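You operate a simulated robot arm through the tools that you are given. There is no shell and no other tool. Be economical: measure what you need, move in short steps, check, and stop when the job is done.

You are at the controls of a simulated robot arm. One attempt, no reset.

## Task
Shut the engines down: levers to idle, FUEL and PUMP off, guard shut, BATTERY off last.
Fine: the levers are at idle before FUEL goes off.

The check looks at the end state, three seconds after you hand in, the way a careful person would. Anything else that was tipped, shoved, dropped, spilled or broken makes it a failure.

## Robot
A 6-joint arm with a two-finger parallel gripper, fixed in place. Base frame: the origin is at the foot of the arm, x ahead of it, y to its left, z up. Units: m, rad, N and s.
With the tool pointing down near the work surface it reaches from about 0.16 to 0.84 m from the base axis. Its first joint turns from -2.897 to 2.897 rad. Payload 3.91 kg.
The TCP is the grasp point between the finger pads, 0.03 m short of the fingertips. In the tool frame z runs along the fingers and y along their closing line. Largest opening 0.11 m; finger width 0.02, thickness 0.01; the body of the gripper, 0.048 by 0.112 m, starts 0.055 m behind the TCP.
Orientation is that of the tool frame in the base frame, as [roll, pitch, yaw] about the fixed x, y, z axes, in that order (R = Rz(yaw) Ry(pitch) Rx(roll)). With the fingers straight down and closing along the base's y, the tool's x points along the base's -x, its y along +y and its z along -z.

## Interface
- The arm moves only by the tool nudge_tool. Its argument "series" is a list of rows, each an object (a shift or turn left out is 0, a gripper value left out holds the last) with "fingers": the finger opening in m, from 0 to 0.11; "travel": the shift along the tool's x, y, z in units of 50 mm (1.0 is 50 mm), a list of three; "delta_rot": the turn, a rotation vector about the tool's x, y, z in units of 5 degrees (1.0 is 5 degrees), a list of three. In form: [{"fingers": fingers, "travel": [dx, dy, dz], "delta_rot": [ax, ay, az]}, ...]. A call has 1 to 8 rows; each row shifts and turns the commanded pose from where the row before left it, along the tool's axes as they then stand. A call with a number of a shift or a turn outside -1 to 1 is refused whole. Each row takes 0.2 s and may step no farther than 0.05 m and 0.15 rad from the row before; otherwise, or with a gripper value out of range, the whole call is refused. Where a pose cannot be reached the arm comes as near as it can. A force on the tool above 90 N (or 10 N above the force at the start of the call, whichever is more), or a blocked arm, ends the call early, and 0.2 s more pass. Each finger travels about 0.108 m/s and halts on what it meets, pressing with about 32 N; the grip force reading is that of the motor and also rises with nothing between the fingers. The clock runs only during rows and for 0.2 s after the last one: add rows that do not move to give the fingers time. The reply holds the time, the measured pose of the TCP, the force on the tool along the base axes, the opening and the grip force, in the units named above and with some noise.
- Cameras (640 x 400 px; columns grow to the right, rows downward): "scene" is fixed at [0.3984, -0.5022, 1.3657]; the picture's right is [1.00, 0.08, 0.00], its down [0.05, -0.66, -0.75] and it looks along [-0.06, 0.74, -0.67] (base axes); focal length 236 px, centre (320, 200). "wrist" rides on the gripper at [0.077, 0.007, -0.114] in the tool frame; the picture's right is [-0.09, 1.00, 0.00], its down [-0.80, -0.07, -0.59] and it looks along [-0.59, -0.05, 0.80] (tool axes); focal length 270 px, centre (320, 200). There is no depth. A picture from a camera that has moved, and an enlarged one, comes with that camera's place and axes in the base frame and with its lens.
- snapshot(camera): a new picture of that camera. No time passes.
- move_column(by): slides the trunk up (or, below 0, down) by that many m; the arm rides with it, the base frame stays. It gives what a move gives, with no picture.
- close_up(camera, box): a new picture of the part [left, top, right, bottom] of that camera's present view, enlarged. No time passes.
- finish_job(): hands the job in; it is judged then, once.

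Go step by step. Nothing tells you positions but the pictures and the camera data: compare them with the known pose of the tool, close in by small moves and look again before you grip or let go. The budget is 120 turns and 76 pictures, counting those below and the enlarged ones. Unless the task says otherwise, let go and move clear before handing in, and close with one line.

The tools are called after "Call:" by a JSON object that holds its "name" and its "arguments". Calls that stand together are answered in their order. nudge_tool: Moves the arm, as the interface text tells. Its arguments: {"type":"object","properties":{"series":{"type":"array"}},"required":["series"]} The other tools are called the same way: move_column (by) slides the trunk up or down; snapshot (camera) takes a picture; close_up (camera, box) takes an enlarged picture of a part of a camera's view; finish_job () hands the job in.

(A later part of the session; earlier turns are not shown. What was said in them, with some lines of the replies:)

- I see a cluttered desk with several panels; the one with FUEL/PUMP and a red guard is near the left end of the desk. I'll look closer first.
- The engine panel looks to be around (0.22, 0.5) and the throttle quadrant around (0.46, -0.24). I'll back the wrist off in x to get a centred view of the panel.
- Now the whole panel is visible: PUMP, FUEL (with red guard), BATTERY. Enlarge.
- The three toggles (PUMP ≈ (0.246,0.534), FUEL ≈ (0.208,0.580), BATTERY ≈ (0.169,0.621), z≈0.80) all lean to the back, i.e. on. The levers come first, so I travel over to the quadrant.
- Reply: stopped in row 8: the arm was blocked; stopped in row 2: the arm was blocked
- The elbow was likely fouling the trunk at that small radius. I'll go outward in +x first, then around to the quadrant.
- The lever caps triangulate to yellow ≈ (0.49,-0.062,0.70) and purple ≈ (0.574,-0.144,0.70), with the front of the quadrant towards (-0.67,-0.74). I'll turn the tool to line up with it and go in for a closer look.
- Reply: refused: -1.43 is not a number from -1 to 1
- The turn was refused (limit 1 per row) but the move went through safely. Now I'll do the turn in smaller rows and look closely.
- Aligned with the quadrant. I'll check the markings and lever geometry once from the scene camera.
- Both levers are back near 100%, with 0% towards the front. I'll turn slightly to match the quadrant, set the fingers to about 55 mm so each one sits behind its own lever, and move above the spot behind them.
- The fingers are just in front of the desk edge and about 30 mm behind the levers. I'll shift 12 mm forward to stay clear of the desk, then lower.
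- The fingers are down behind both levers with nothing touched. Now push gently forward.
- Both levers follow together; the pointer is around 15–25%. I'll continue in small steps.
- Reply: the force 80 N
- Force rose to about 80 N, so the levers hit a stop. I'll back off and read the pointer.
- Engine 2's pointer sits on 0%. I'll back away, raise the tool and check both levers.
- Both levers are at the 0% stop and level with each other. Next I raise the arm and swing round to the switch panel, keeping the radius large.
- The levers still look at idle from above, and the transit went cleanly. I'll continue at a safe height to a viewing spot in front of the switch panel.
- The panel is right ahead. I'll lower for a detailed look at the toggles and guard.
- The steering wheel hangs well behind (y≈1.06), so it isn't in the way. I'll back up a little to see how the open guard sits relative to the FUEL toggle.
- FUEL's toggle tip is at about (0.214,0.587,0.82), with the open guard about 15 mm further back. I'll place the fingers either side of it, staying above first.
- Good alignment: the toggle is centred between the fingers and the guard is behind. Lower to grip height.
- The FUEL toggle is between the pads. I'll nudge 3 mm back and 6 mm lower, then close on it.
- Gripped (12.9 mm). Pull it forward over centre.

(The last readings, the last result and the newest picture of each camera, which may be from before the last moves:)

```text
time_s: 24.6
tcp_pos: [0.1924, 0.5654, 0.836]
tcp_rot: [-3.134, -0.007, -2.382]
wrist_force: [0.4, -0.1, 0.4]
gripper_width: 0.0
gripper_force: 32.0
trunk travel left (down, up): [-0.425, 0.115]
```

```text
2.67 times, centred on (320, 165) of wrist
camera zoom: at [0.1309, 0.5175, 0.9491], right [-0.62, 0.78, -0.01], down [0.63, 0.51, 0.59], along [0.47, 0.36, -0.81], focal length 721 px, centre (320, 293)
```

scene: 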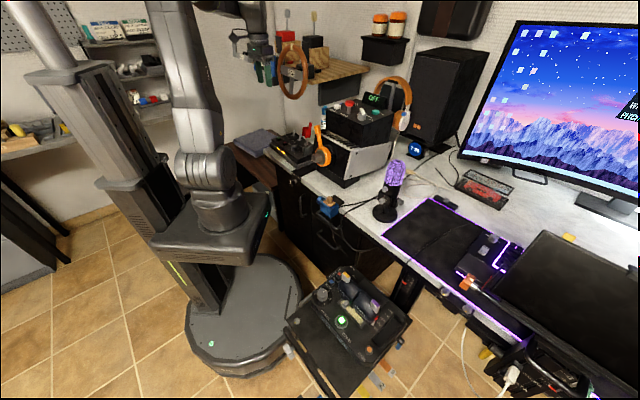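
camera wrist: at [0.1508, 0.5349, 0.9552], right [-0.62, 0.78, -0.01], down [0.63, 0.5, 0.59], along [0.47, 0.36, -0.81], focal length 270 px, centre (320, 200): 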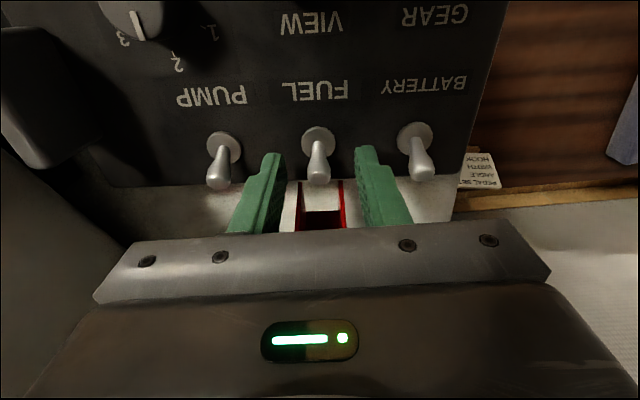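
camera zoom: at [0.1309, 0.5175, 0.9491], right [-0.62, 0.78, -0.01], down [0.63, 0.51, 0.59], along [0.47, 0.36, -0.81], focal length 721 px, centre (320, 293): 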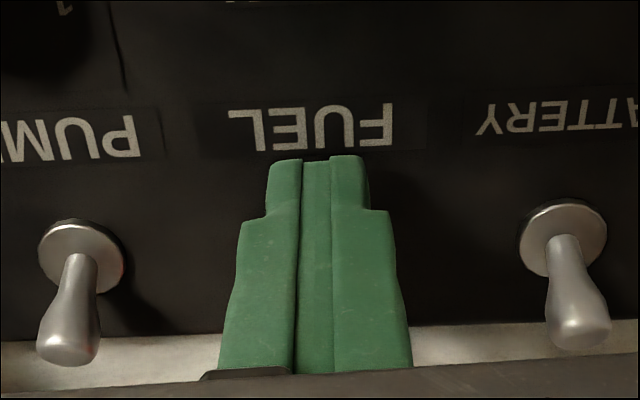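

The fingers slipped off and closed. I'll check which way FUEL went.

Call:
{"name": "close_up", "arguments": {"camera": "scene", "box": [276, 114, 324, 152]}}

```text
10.53 times, centred on (300, 133) of scene
camera zoom: at [0.3984, -0.5022, 1.3657], right [1.0, 0.08, 0.0], down [0.05, -0.66, -0.75], along [-0.06, 0.74, -0.67], focal length 2484 px, centre (530, 905)
```

zoom: 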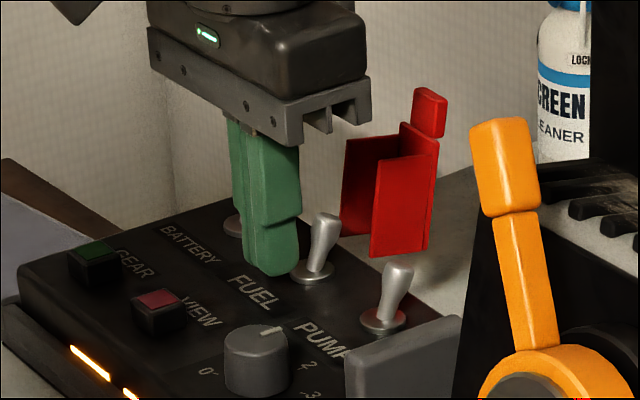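

FUEL is still on: the toggle's resistance beat the friction of the pads. I'll turn the tool 90° so one finger sits behind the toggle and pushes it positively, with the camera then looking side-on at the gap. Rise and turn first.

Call:
{"name": "nudge_tool", "arguments": {"series": [{"travel": [0.1, 0, -0.9]}, {"travel": [0, 0, -0.9], "fingers": 0.05}, {"delta_rot": [0, 0, 1]}, {"delta_rot": [0, 0, 1]}, {"delta_rot": [0, 0, 1]}, {"delta_rot": [0, 0, 1]}, {"delta_rot": [0, 0, 1]}, {"delta_rot": [0, 0, 1]}]}}

Call:
{"name": "nudge_tool", "arguments": {"series": [{"delta_rot": [0, 0, 1]}, {"delta_rot": [0, 0, 1]}, {"delta_rot": [0, 0, 1]}, {"delta_rot": [0, 0, 1]}, {"delta_rot": [0, 0, 1]}, {"delta_rot": [0, 0, 1]}]}}

Call:
{"name": "nudge_tool", "arguments": {"series": [{"delta_rot": [0, 0, 1]}, {"delta_rot": [0, 0, 1]}, {"delta_rot": [0, 0, 1]}, {"delta_rot": [0, 0, 1]}, {"delta_rot": [0, 0, 1]}, {"delta_rot": [0, 0, 1]}]}}

Call:
{"name": "snapshot", "arguments": {"camera": "wrist"}}

```text
time_s: 26.4
tcp_pos: [0.1905, 0.5634, 0.9253]
tcp_rot: [-3.135, 0.003, -2.91]
wrist_force: [0.6, -0.1, -0.8]
gripper_width: 0.0497
gripper_force: 0.1
trunk travel left (down, up): [-0.425, 0.115]
```

```text
time_s: 27.8
tcp_pos: [0.1908, 0.5619, 0.9266]
tcp_rot: [-3.136, 0.005, 2.852]
wrist_force: [-0.8, 1.0, -0.5]
gripper_width: 0.0501
gripper_force: 0.0
trunk travel left (down, up): [-0.425, 0.115]
```

```text
time_s: 29.2
tcp_pos: [0.1908, 0.5636, 0.9262]
tcp_rot: [-3.138, 0.01, 2.326]
wrist_force: [0.9, 0.2, -0.5]
gripper_width: 0.0503
gripper_force: 0.0
trunk travel left (down, up): [-0.425, 0.115]
```

```text
28 pictures are left
camera wrist: at [0.1428, 0.6242, 1.0385], right [0.79, 0.62, 0.0], down [0.5, -0.63, 0.6], along [0.37, -0.47, -0.8], focal length 270 px, centre (320, 200)
```

wrist: 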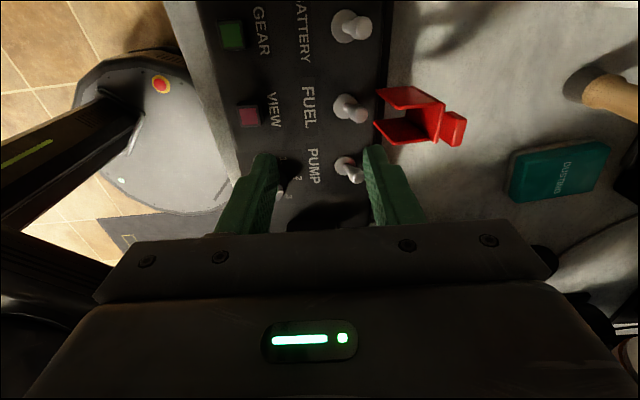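

The side-on view helps: FUEL tip is about 13 mm behind its base and the guard's front edges about 29 mm behind. I'll place the rear finger between them (inside the guard's U), and check at mid-height.

Call:
{"name": "nudge_tool", "arguments": {"series": [{"fingers": 0.04, "travel": [-0.058, 0.456, 0]}, {"travel": [0, 0, 0.6]}, {}]}}

Call:
{"name": "snapshot", "arguments": {"camera": "wrist"}}

```text
time_s: 30.0
tcp_pos: [0.2096, 0.5761, 0.8955]
tcp_rot: [-3.139, 0.007, 2.329]
wrist_force: [-0.1, 0.1, 0.0]
gripper_width: 0.04
gripper_force: 0.0
trunk travel left (down, up): [-0.425, 0.115]
```

```text
27 pictures are left
camera wrist: at [0.161, 0.6374, 1.0088], right [0.78, 0.62, 0.0], down [0.5, -0.63, 0.6], along [0.37, -0.47, -0.8], focal length 270 px, centre (320, 200)
```

wrist: 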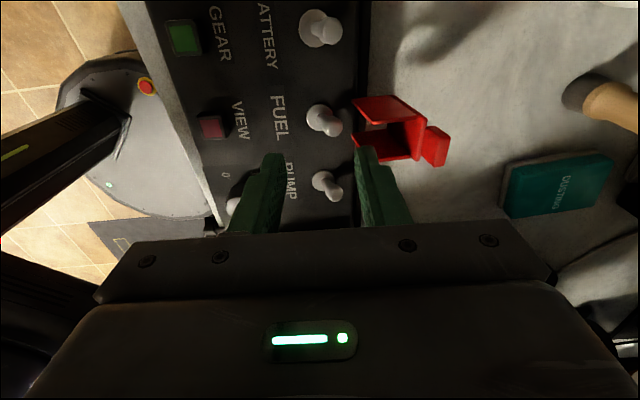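

The projected landing spot of the rear finger falls right between the toggle bulb and inside the guard. Lower.

Call:
{"name": "nudge_tool", "arguments": {"series": [{"travel": [0, 0, 0.4]}, {"travel": [0, 0, 0.4]}, {"travel": [0, 0, 0.35]}]}}

Call:
{"name": "snapshot", "arguments": {"camera": "wrist"}}

```text
time_s: 30.8
tcp_pos: [0.2101, 0.5759, 0.8385]
tcp_rot: [-3.138, 0.006, 2.328]
wrist_force: [-0.3, -0.4, -0.1]
gripper_width: 0.0399
gripper_force: 0.0
trunk travel left (down, up): [-0.425, 0.115]
```

```text
26 pictures are left
camera wrist: at [0.161, 0.6363, 0.9508], right [0.78, 0.62, 0.0], down [0.5, -0.63, 0.6], along [0.37, -0.47, -0.8], focal length 270 px, centre (320, 200)
```

wrist: 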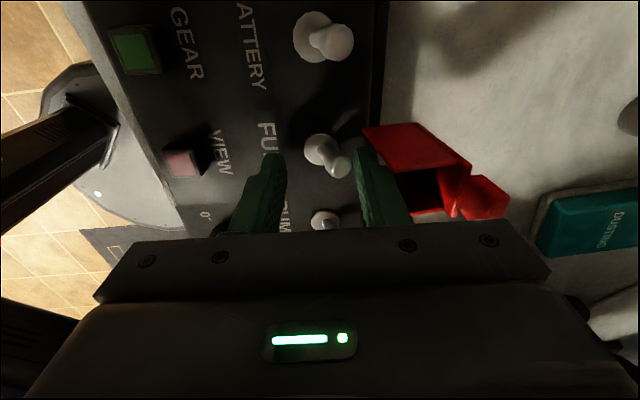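

The finger is just behind the FUEL toggle with no contact. Push it forward.

Call:
{"name": "nudge_tool", "arguments": {"series": [{"travel": [0, -0.16, 0]}, {"travel": [0, -0.16, 0]}, {"travel": [0, -0.16, 0]}, {"travel": [0, -0.14, 0]}]}}

Call:
{"name": "snapshot", "arguments": {"camera": "wrist"}}

```text
time_s: 31.8
tcp_pos: [0.1897, 0.5577, 0.8391]
tcp_rot: [3.14, 0.003, 2.327]
wrist_force: [23.0, 18.0, 6.9]
gripper_width: 0.0542
gripper_force: 14.3
trunk travel left (down, up): [-0.425, 0.115]
```

```text
25 pictures are left
camera wrist: at [0.1416, 0.6179, 0.9524], right [0.78, 0.62, 0.0], down [0.5, -0.63, 0.6], along [0.37, -0.47, -0.8], focal length 270 px, centre (320, 200)
```

wrist: 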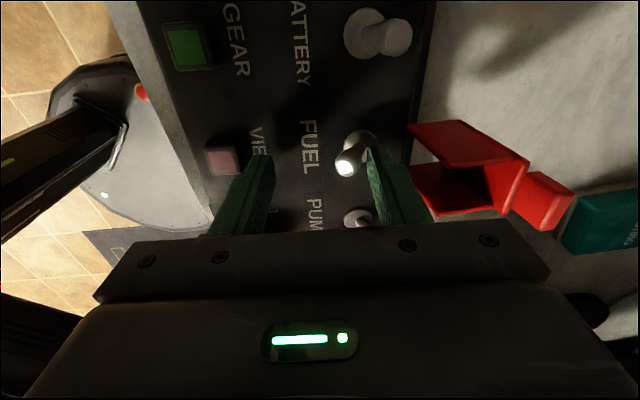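

FUEL's toggle now leans forward. I'll retreat (back, then up) and check it stays.

Call:
{"name": "nudge_tool", "arguments": {"series": [{"travel": [0, 0.24, 0]}, {"fingers": 0.04}, {"travel": [0, 0, -0.9]}, {"travel": [0, 0, -0.9]}]}}

Call:
{"name": "close_up", "arguments": {"camera": "scene", "box": [276, 114, 324, 152]}}

Call:
{"name": "snapshot", "arguments": {"camera": "wrist"}}

```text
time_s: 32.8
tcp_pos: [0.1959, 0.563, 0.9264]
tcp_rot: [-3.136, 0.008, 2.329]
wrist_force: [0.2, 0.6, 0.0]
gripper_width: 0.0402
gripper_force: 0.0
trunk travel left (down, up): [-0.425, 0.115]
```

```text
10.53 times, centred on (300, 133) of scene
camera zoom: at [0.3984, -0.5022, 1.3657], right [1.0, 0.08, 0.0], down [0.05, -0.66, -0.75], along [-0.06, 0.74, -0.67], focal length 2484 px, centre (530, 905)
```

zoom: 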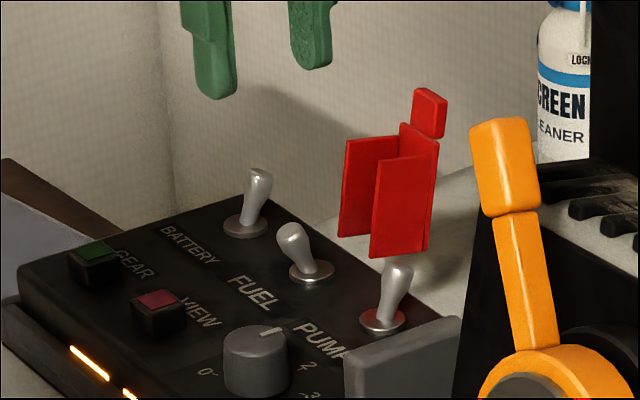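

```text
23 pictures are left
camera wrist: at [0.147, 0.6242, 1.0408], right [0.78, 0.62, 0.0], down [0.5, -0.62, 0.6], along [0.37, -0.47, -0.8], focal length 270 px, centre (320, 200)
```

wrist: 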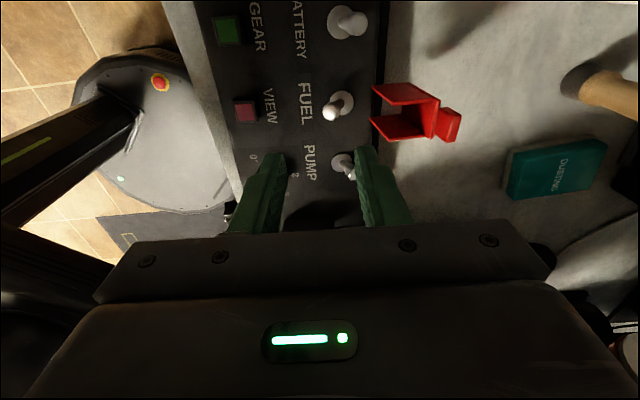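

FUEL is off. Next PUMP: nothing stands behind it, so I'll use closed fingers as a rigid pusher from behind.

Call:
{"name": "nudge_tool", "arguments": {"series": [{"fingers": 0.0, "travel": [-0.54, 0.485, 0]}, {"travel": [-0.54, 0.485, 0]}, {"travel": [0, 0, 0.5]}, {}]}}

Call:
{"name": "snapshot", "arguments": {"camera": "wrist"}}

Call:
{"name": "close_up", "arguments": {"camera": "scene", "box": [270, 105, 340, 155]}}

```text
time_s: 33.8
tcp_pos: [0.2671, 0.5577, 0.9034]
tcp_rot: [-3.138, 0.008, 2.328]
wrist_force: [-0.2, -0.3, -0.1]
gripper_width: 0.0002
gripper_force: 32.3
trunk travel left (down, up): [-0.425, 0.115]
```

```text
22 pictures are left
camera wrist: at [0.2191, 0.6184, 1.0157], right [0.78, 0.62, 0.0], down [0.5, -0.63, 0.6], along [0.37, -0.47, -0.8], focal length 270 px, centre (320, 200)
```

wrist: 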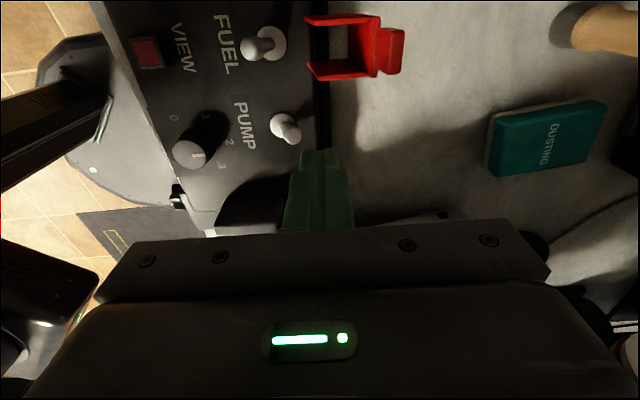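

```text
8.00 times, centred on (305, 130) of scene
camera zoom: at [0.3984, -0.5022, 1.3657], right [1.0, 0.08, 0.0], down [0.05, -0.66, -0.75], along [-0.06, 0.74, -0.67], focal length 1888 px, centre (440, 760)
```

zoom: 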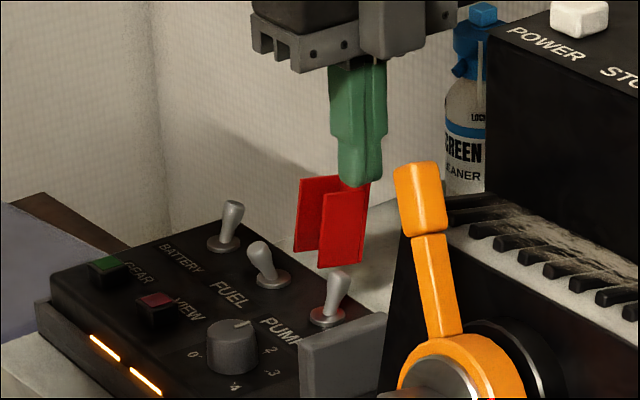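

PUMP's tip is about 5 mm ahead of the finger front face; correct 4 mm sideways, lower, and push.

Call:
{"name": "nudge_tool", "arguments": {"series": [{"travel": [-0.085, 0, 0.5]}, {"travel": [0, 0, 0.5]}, {"travel": [0, 0, 0.32]}]}}

Call:
{"name": "snapshot", "arguments": {"camera": "wrist"}}

```text
time_s: 34.6
tcp_pos: [0.2692, 0.5531, 0.8374]
tcp_rot: [-3.138, 0.007, 2.331]
wrist_force: [-0.4, -0.3, -0.2]
gripper_width: 0.0001
gripper_force: 31.8
trunk travel left (down, up): [-0.425, 0.115]
```

```text
20 pictures are left
camera wrist: at [0.2221, 0.6148, 0.9497], right [0.78, 0.62, 0.0], down [0.5, -0.63, 0.6], along [0.37, -0.47, -0.8], focal length 270 px, centre (320, 200)
```

wrist: 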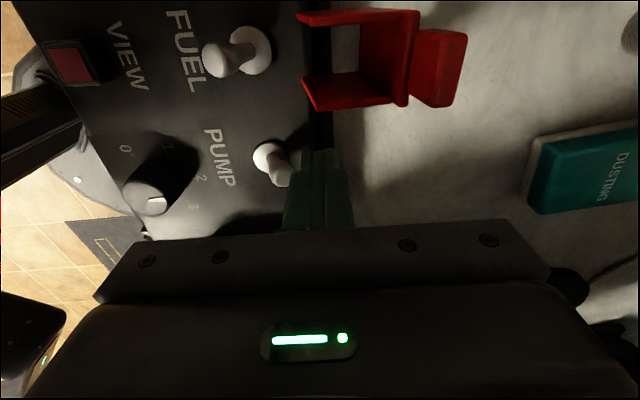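

In position behind PUMP. Push forward, then retreat and rise.

Call:
{"name": "nudge_tool", "arguments": {"series": [{"travel": [0, -0.16, 0]}, {"travel": [0, -0.16, 0]}, {"travel": [0, -0.16, 0]}, {"travel": [0, -0.08, 0]}]}}

Call:
{"name": "close_up", "arguments": {"camera": "wrist", "box": [180, 80, 400, 240]}}

```text
time_s: 35.6
tcp_pos: [0.2556, 0.5397, 0.8406]
tcp_rot: [3.137, 0.004, 2.327]
wrist_force: [28.9, 24.9, 11.3]
gripper_width: 0.0
gripper_force: 32.0
trunk travel left (down, up): [-0.425, 0.115]
```

```text
2.50 times, centred on (290, 160) of wrist
camera zoom: at [0.2062, 0.5988, 0.9524], right [0.78, 0.62, 0.01], down [0.5, -0.63, 0.6], along [0.37, -0.46, -0.8], focal length 676 px, centre (395, 300)
```

zoom: 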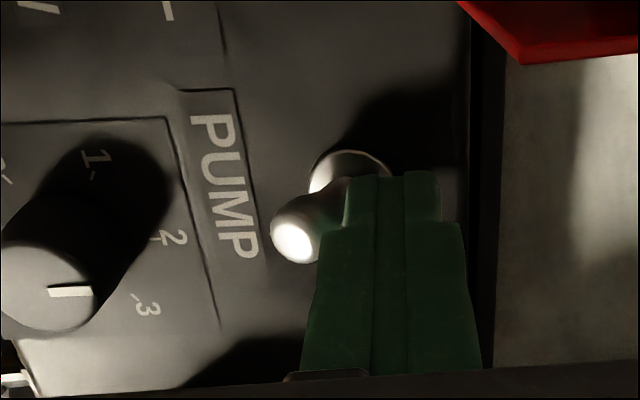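

PUMP is flipped and at its stop. Retreat, rise, and go round behind the guard.

Call:
{"name": "nudge_tool", "arguments": {"series": [{"travel": [0, 0.24, 0]}, {"travel": [0, 0, -1]}, {"travel": [0, 0, -1]}, {"travel": [0.4, 0.547, 0]}, {"travel": [0.4, 0.547, 0]}, {"travel": [0.4, 0.547, 0]}]}}

Call:
{"name": "snapshot", "arguments": {"camera": "wrist"}}

Call:
{"name": "close_up", "arguments": {"camera": "scene", "box": [260, 90, 356, 155]}}

```text
time_s: 37.0
tcp_pos: [0.2786, 0.6435, 0.9371]
tcp_rot: [-3.138, 0.007, 2.328]
wrist_force: [0.3, -0.9, 0.4]
gripper_width: 0.0
gripper_force: 32.1
trunk travel left (down, up): [-0.425, 0.115]
```

```text
18 pictures are left
camera wrist: at [0.2303, 0.7046, 1.0497], right [0.78, 0.62, 0.0], down [0.5, -0.63, 0.6], along [0.37, -0.47, -0.8], focal length 270 px, centre (320, 200)
```

wrist: 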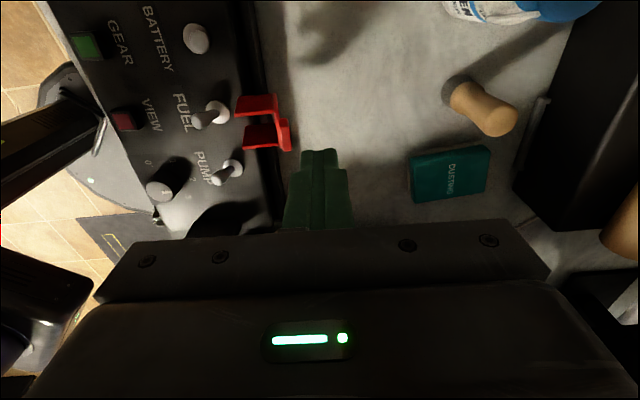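

```text
6.15 times, centred on (308, 122) of scene
camera zoom: at [0.3984, -0.5022, 1.3657], right [1.0, 0.08, 0.0], down [0.05, -0.66, -0.75], along [-0.06, 0.74, -0.67], focal length 1452 px, centre (394, 677)
```

zoom: 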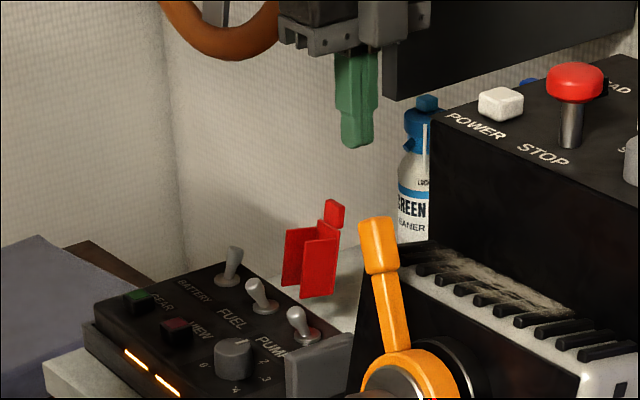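

The finger is about 12 mm behind the guard's tab and aligned. Lower so the fingertip is below the tab's top, then push forward gently.

Call:
{"name": "nudge_tool", "arguments": {"series": [{"travel": [0, 0, 0.7]}, {"travel": [0, 0, 0.74]}, {"travel": [0, -0.3, 0]}, {"travel": [0, -0.3, 0]}, {"travel": [0, -0.3, 0]}]}}

Call:
{"name": "snapshot", "arguments": {"camera": "wrist"}}

```text
time_s: 38.2
tcp_pos: [0.2462, 0.6125, 0.8675]
tcp_rot: [3.138, 0.006, 2.328]
wrist_force: [3.6, 3.4, 10.4]
gripper_width: 0.0002
gripper_force: 31.9
trunk travel left (down, up): [-0.425, 0.115]
```

```text
16 pictures are left
camera wrist: at [0.1973, 0.6733, 0.9804], right [0.78, 0.62, 0.0], down [0.5, -0.63, 0.6], along [0.37, -0.47, -0.8], focal length 270 px, centre (320, 200)
```

wrist: 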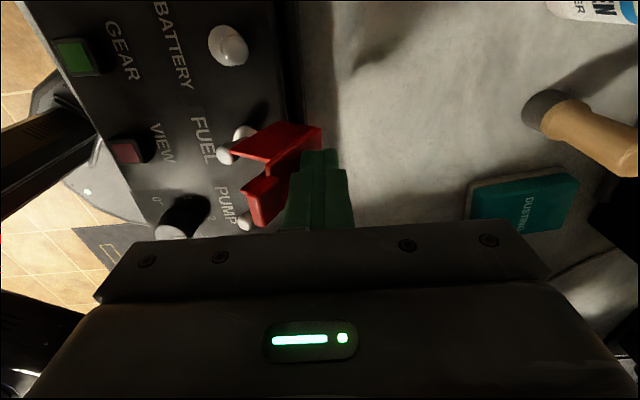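

The guard is tipping forward as intended. Continue along the arc.

Call:
{"name": "nudge_tool", "arguments": {"series": [{"travel": [0, -0.3, 0]}, {"travel": [0, -0.3, 0]}, {"travel": [0, -0.3, 0]}]}}

Call:
{"name": "snapshot", "arguments": {"camera": "wrist"}}

```text
time_s: 39.0
tcp_pos: [0.2132, 0.5795, 0.8643]
tcp_rot: [-3.136, 0.01, 2.328]
wrist_force: [4.2, 1.7, 6.0]
gripper_width: 0.0
gripper_force: 32.5
trunk travel left (down, up): [-0.425, 0.115]
```

```text
15 pictures are left
camera wrist: at [0.1649, 0.6411, 0.9772], right [0.78, 0.62, 0.0], down [0.5, -0.63, 0.6], along [0.37, -0.47, -0.8], focal length 270 px, centre (320, 200)
```

wrist: 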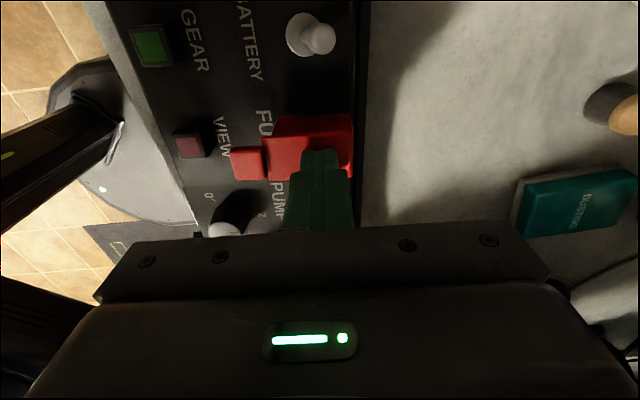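

The guard lies nearly flat over FUEL. Press down lightly to seat it.

Call:
{"name": "nudge_tool", "arguments": {"series": [{"travel": [0, -0.1, 0.08]}, {"travel": [0, 0, 0.08]}]}}

Call:
{"name": "close_up", "arguments": {"camera": "scene", "box": [270, 110, 326, 155]}}

```text
time_s: 39.6
tcp_pos: [0.2115, 0.5776, 0.8645]
tcp_rot: [3.134, 0.002, 2.328]
wrist_force: [13.4, 9.5, 48.0]
gripper_width: 0.0001
gripper_force: 32.0
trunk travel left (down, up): [-0.425, 0.115]
```

```text
8.89 times, centred on (298, 132) of scene
camera zoom: at [0.3984, -0.5022, 1.3657], right [1.0, 0.08, 0.0], down [0.05, -0.66, -0.75], along [-0.06, 0.74, -0.67], focal length 2098 px, centre (516, 800)
```

zoom: 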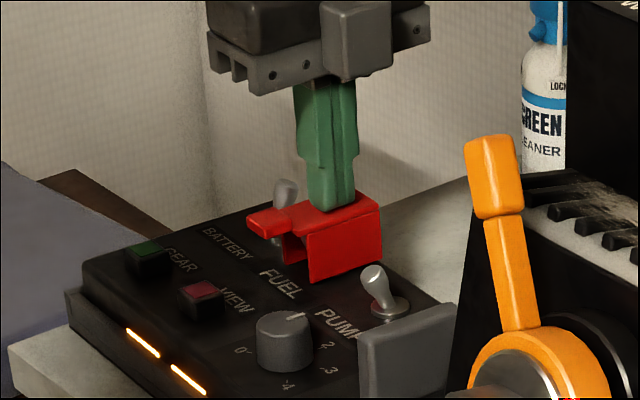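

The guard is shut and firmly seated. Lift off and move behind BATTERY, the last switch.

Call:
{"name": "nudge_tool", "arguments": {"series": [{"travel": [0, 0, -0.9]}, {"travel": [0.61, 0.32, 0]}, {"travel": [0.61, 0.32, 0]}, {}]}}

Call:
{"name": "snapshot", "arguments": {"camera": "wrist"}}

Call:
{"name": "close_up", "arguments": {"camera": "scene", "box": [264, 108, 326, 155]}}

```text
time_s: 40.6
tcp_pos: [0.189, 0.6439, 0.9024]
tcp_rot: [-3.137, 0.008, 2.327]
wrist_force: [-0.2, 0.0, 0.2]
gripper_width: 0.0
gripper_force: 32.0
trunk travel left (down, up): [-0.425, 0.115]
```

```text
13 pictures are left
camera wrist: at [0.1407, 0.705, 1.0147], right [0.78, 0.62, 0.0], down [0.5, -0.63, 0.6], along [0.37, -0.47, -0.8], focal length 270 px, centre (320, 200)
```

wrist: 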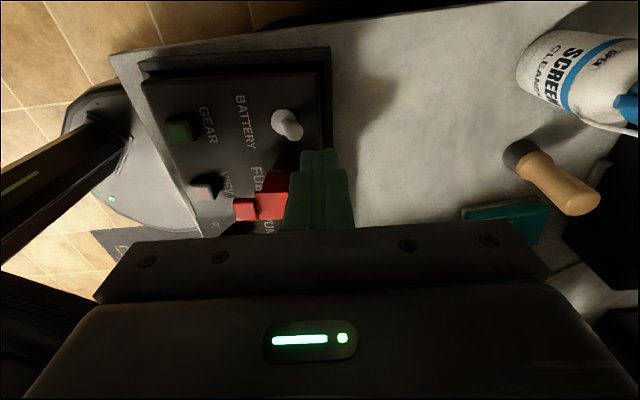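

```text
8.51 times, centred on (295, 132) of scene
camera zoom: at [0.3984, -0.5022, 1.3657], right [1.0, 0.08, 0.0], down [0.05, -0.66, -0.75], along [-0.06, 0.74, -0.67], focal length 2008 px, centre (533, 783)
```

zoom: 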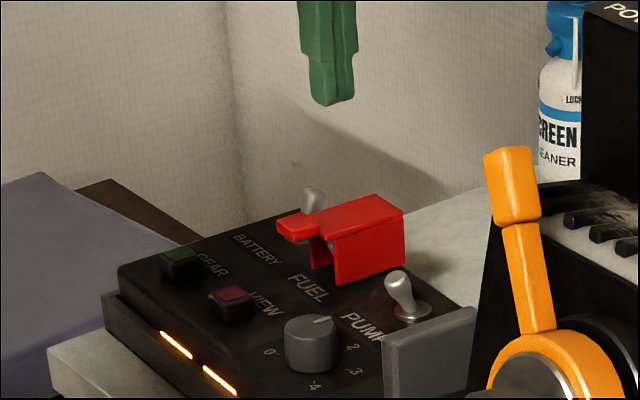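

The guard stays shut. BATTERY is lined up with about a 3 mm gap; I'll add 3 mm, lower and push.

Call:
{"name": "nudge_tool", "arguments": {"series": [{"travel": [-0.03, 0.07, 0.2]}, {"travel": [0, 0, 0.55]}, {"travel": [0, 0, 0.55]}]}}

Call:
{"name": "snapshot", "arguments": {"camera": "wrist"}}

```text
time_s: 41.4
tcp_pos: [0.1939, 0.6444, 0.8353]
tcp_rot: [-3.138, 0.007, 2.328]
wrist_force: [0.0, -0.9, 0.1]
gripper_width: 0.0001
gripper_force: 32.0
trunk travel left (down, up): [-0.425, 0.115]
```

```text
11 pictures are left
camera wrist: at [0.1451, 0.706, 0.9489], right [0.78, 0.62, 0.0], down [0.5, -0.63, 0.6], along [0.37, -0.47, -0.8], focal length 270 px, centre (320, 200)
```

wrist: 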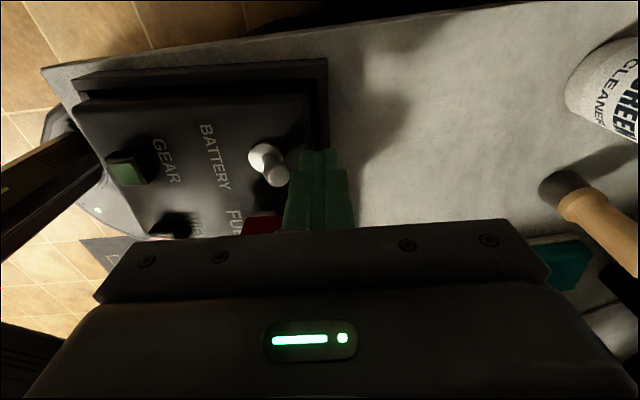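

Right behind BATTERY. Push forward.

Call:
{"name": "nudge_tool", "arguments": {"series": [{"travel": [0, -0.16, 0]}, {"travel": [0, -0.16, 0]}, {"travel": [0, -0.16, 0]}, {"travel": [0, -0.1, 0]}]}}

Call:
{"name": "snapshot", "arguments": {"camera": "wrist"}}

```text
time_s: 42.4
tcp_pos: [0.1768, 0.6288, 0.8381]
tcp_rot: [3.138, 0.004, 2.328]
wrist_force: [22.8, 23.4, 7.8]
gripper_width: 0.0
gripper_force: 31.9
trunk travel left (down, up): [-0.425, 0.115]
```

```text
10 pictures are left
camera wrist: at [0.1278, 0.6885, 0.9513], right [0.78, 0.62, 0.0], down [0.5, -0.63, 0.6], along [0.37, -0.47, -0.8], focal length 270 px, centre (320, 200)
```

wrist: 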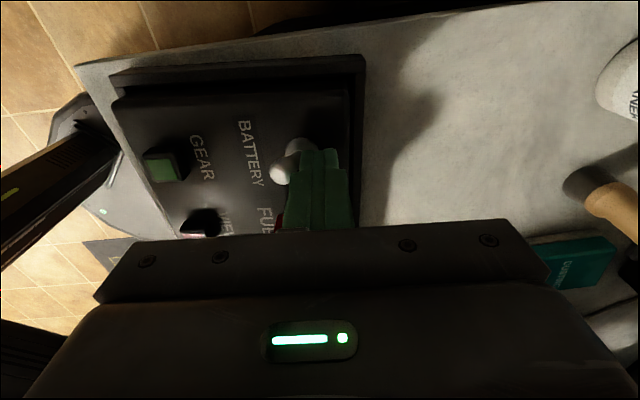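

BATTERY has gone forward to its stop. Retreat, rise well clear and check everything.

Call:
{"name": "nudge_tool", "arguments": {"series": [{"travel": [0, 0.25, 0]}, {"travel": [0, 0, -0.9]}, {"travel": [0, 0, -0.9]}, {"travel": [0, 0, -0.9]}, {"travel": [0, 0, -0.9]}, {"travel": [0, 0, -0.9]}]}}

Call:
{"name": "close_up", "arguments": {"camera": "scene", "box": [264, 108, 326, 155]}}

Call:
{"name": "snapshot", "arguments": {"camera": "wrist"}}

Call:
{"name": "close_up", "arguments": {"camera": "scene", "box": [310, 260, 420, 340]}}

```text
time_s: 43.8
tcp_pos: [0.1819, 0.6357, 1.062]
tcp_rot: [-3.137, 0.007, 2.329]
wrist_force: [0.2, 1.0, -0.1]
gripper_width: 0.0
gripper_force: 31.8
trunk travel left (down, up): [-0.425, 0.115]
```

```text
8.51 times, centred on (295, 132) of scene
camera zoom: at [0.3984, -0.5022, 1.3657], right [1.0, 0.08, 0.0], down [0.05, -0.66, -0.75], along [-0.06, 0.74, -0.67], focal length 2008 px, centre (533, 783)
```

zoom: 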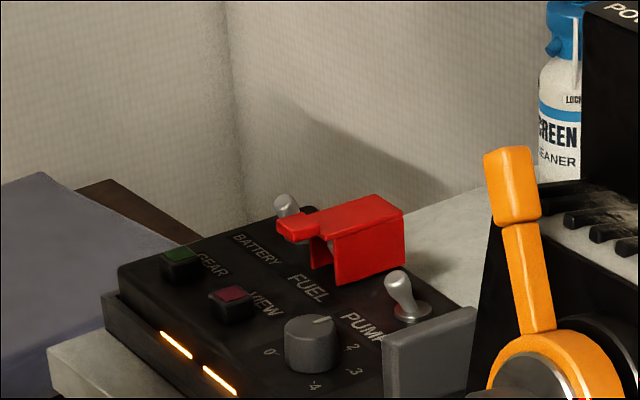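

```text
8 pictures are left
camera wrist: at [0.1323, 0.6965, 1.1747], right [0.78, 0.62, 0.0], down [0.5, -0.63, 0.6], along [0.37, -0.47, -0.8], focal length 270 px, centre (320, 200)
```

wrist: 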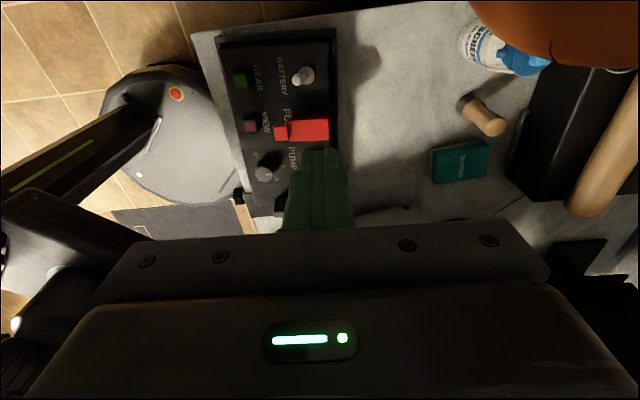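

```text
5.00 times, centred on (365, 300) of scene
camera zoom: at [0.3984, -0.5022, 1.3657], right [1.0, 0.08, 0.0], down [0.05, -0.66, -0.75], along [-0.06, 0.74, -0.67], focal length 1180 px, centre (95, -300)
```

zoom: 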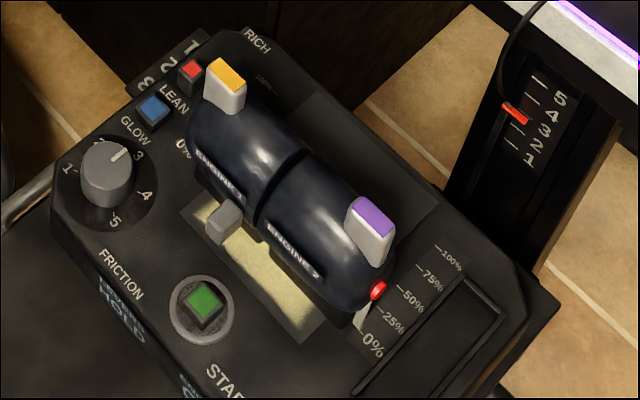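

All three toggles are forward, the guard is shut and the START lamp has gone out. One look at the status line.

Call:
{"name": "close_up", "arguments": {"camera": "scene", "box": [310, 300, 374, 350]}}

Call:
{"name": "snapshot", "arguments": {"camera": "scene"}}

```text
8.00 times, centred on (342, 325) of scene
camera zoom: at [0.3984, -0.5022, 1.3657], right [1.0, 0.08, 0.0], down [0.05, -0.66, -0.75], along [-0.06, 0.74, -0.67], focal length 1888 px, centre (144, -800)
```

zoom: 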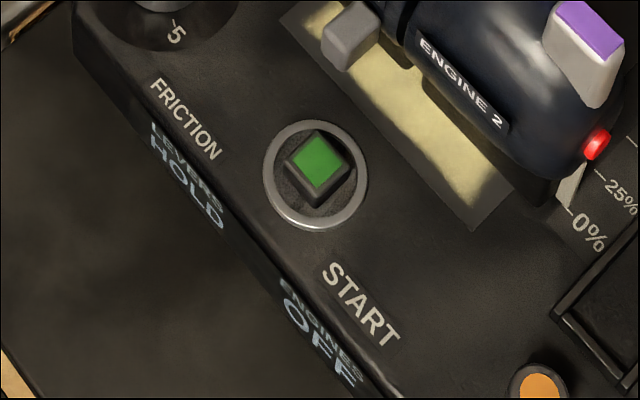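

```text
5 pictures are left
```

scene: 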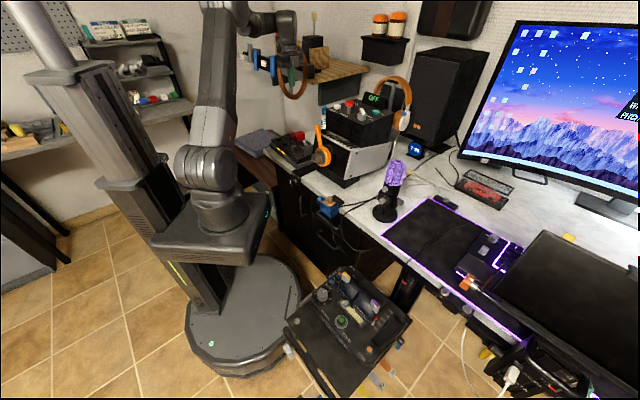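

The display reads ENGINES OFF, the levers are at 0%, and the arm is clear of everything. Handing in.

Call:
{"name": "finish_job", "arguments": {}}

```text
The job is handed in.
```

The engines are shut down and the job is handed in: both levers went to idle first, then FUEL and PUMP off, the guard shut, and BATTERY off last; the display reads ENGINES OFF.
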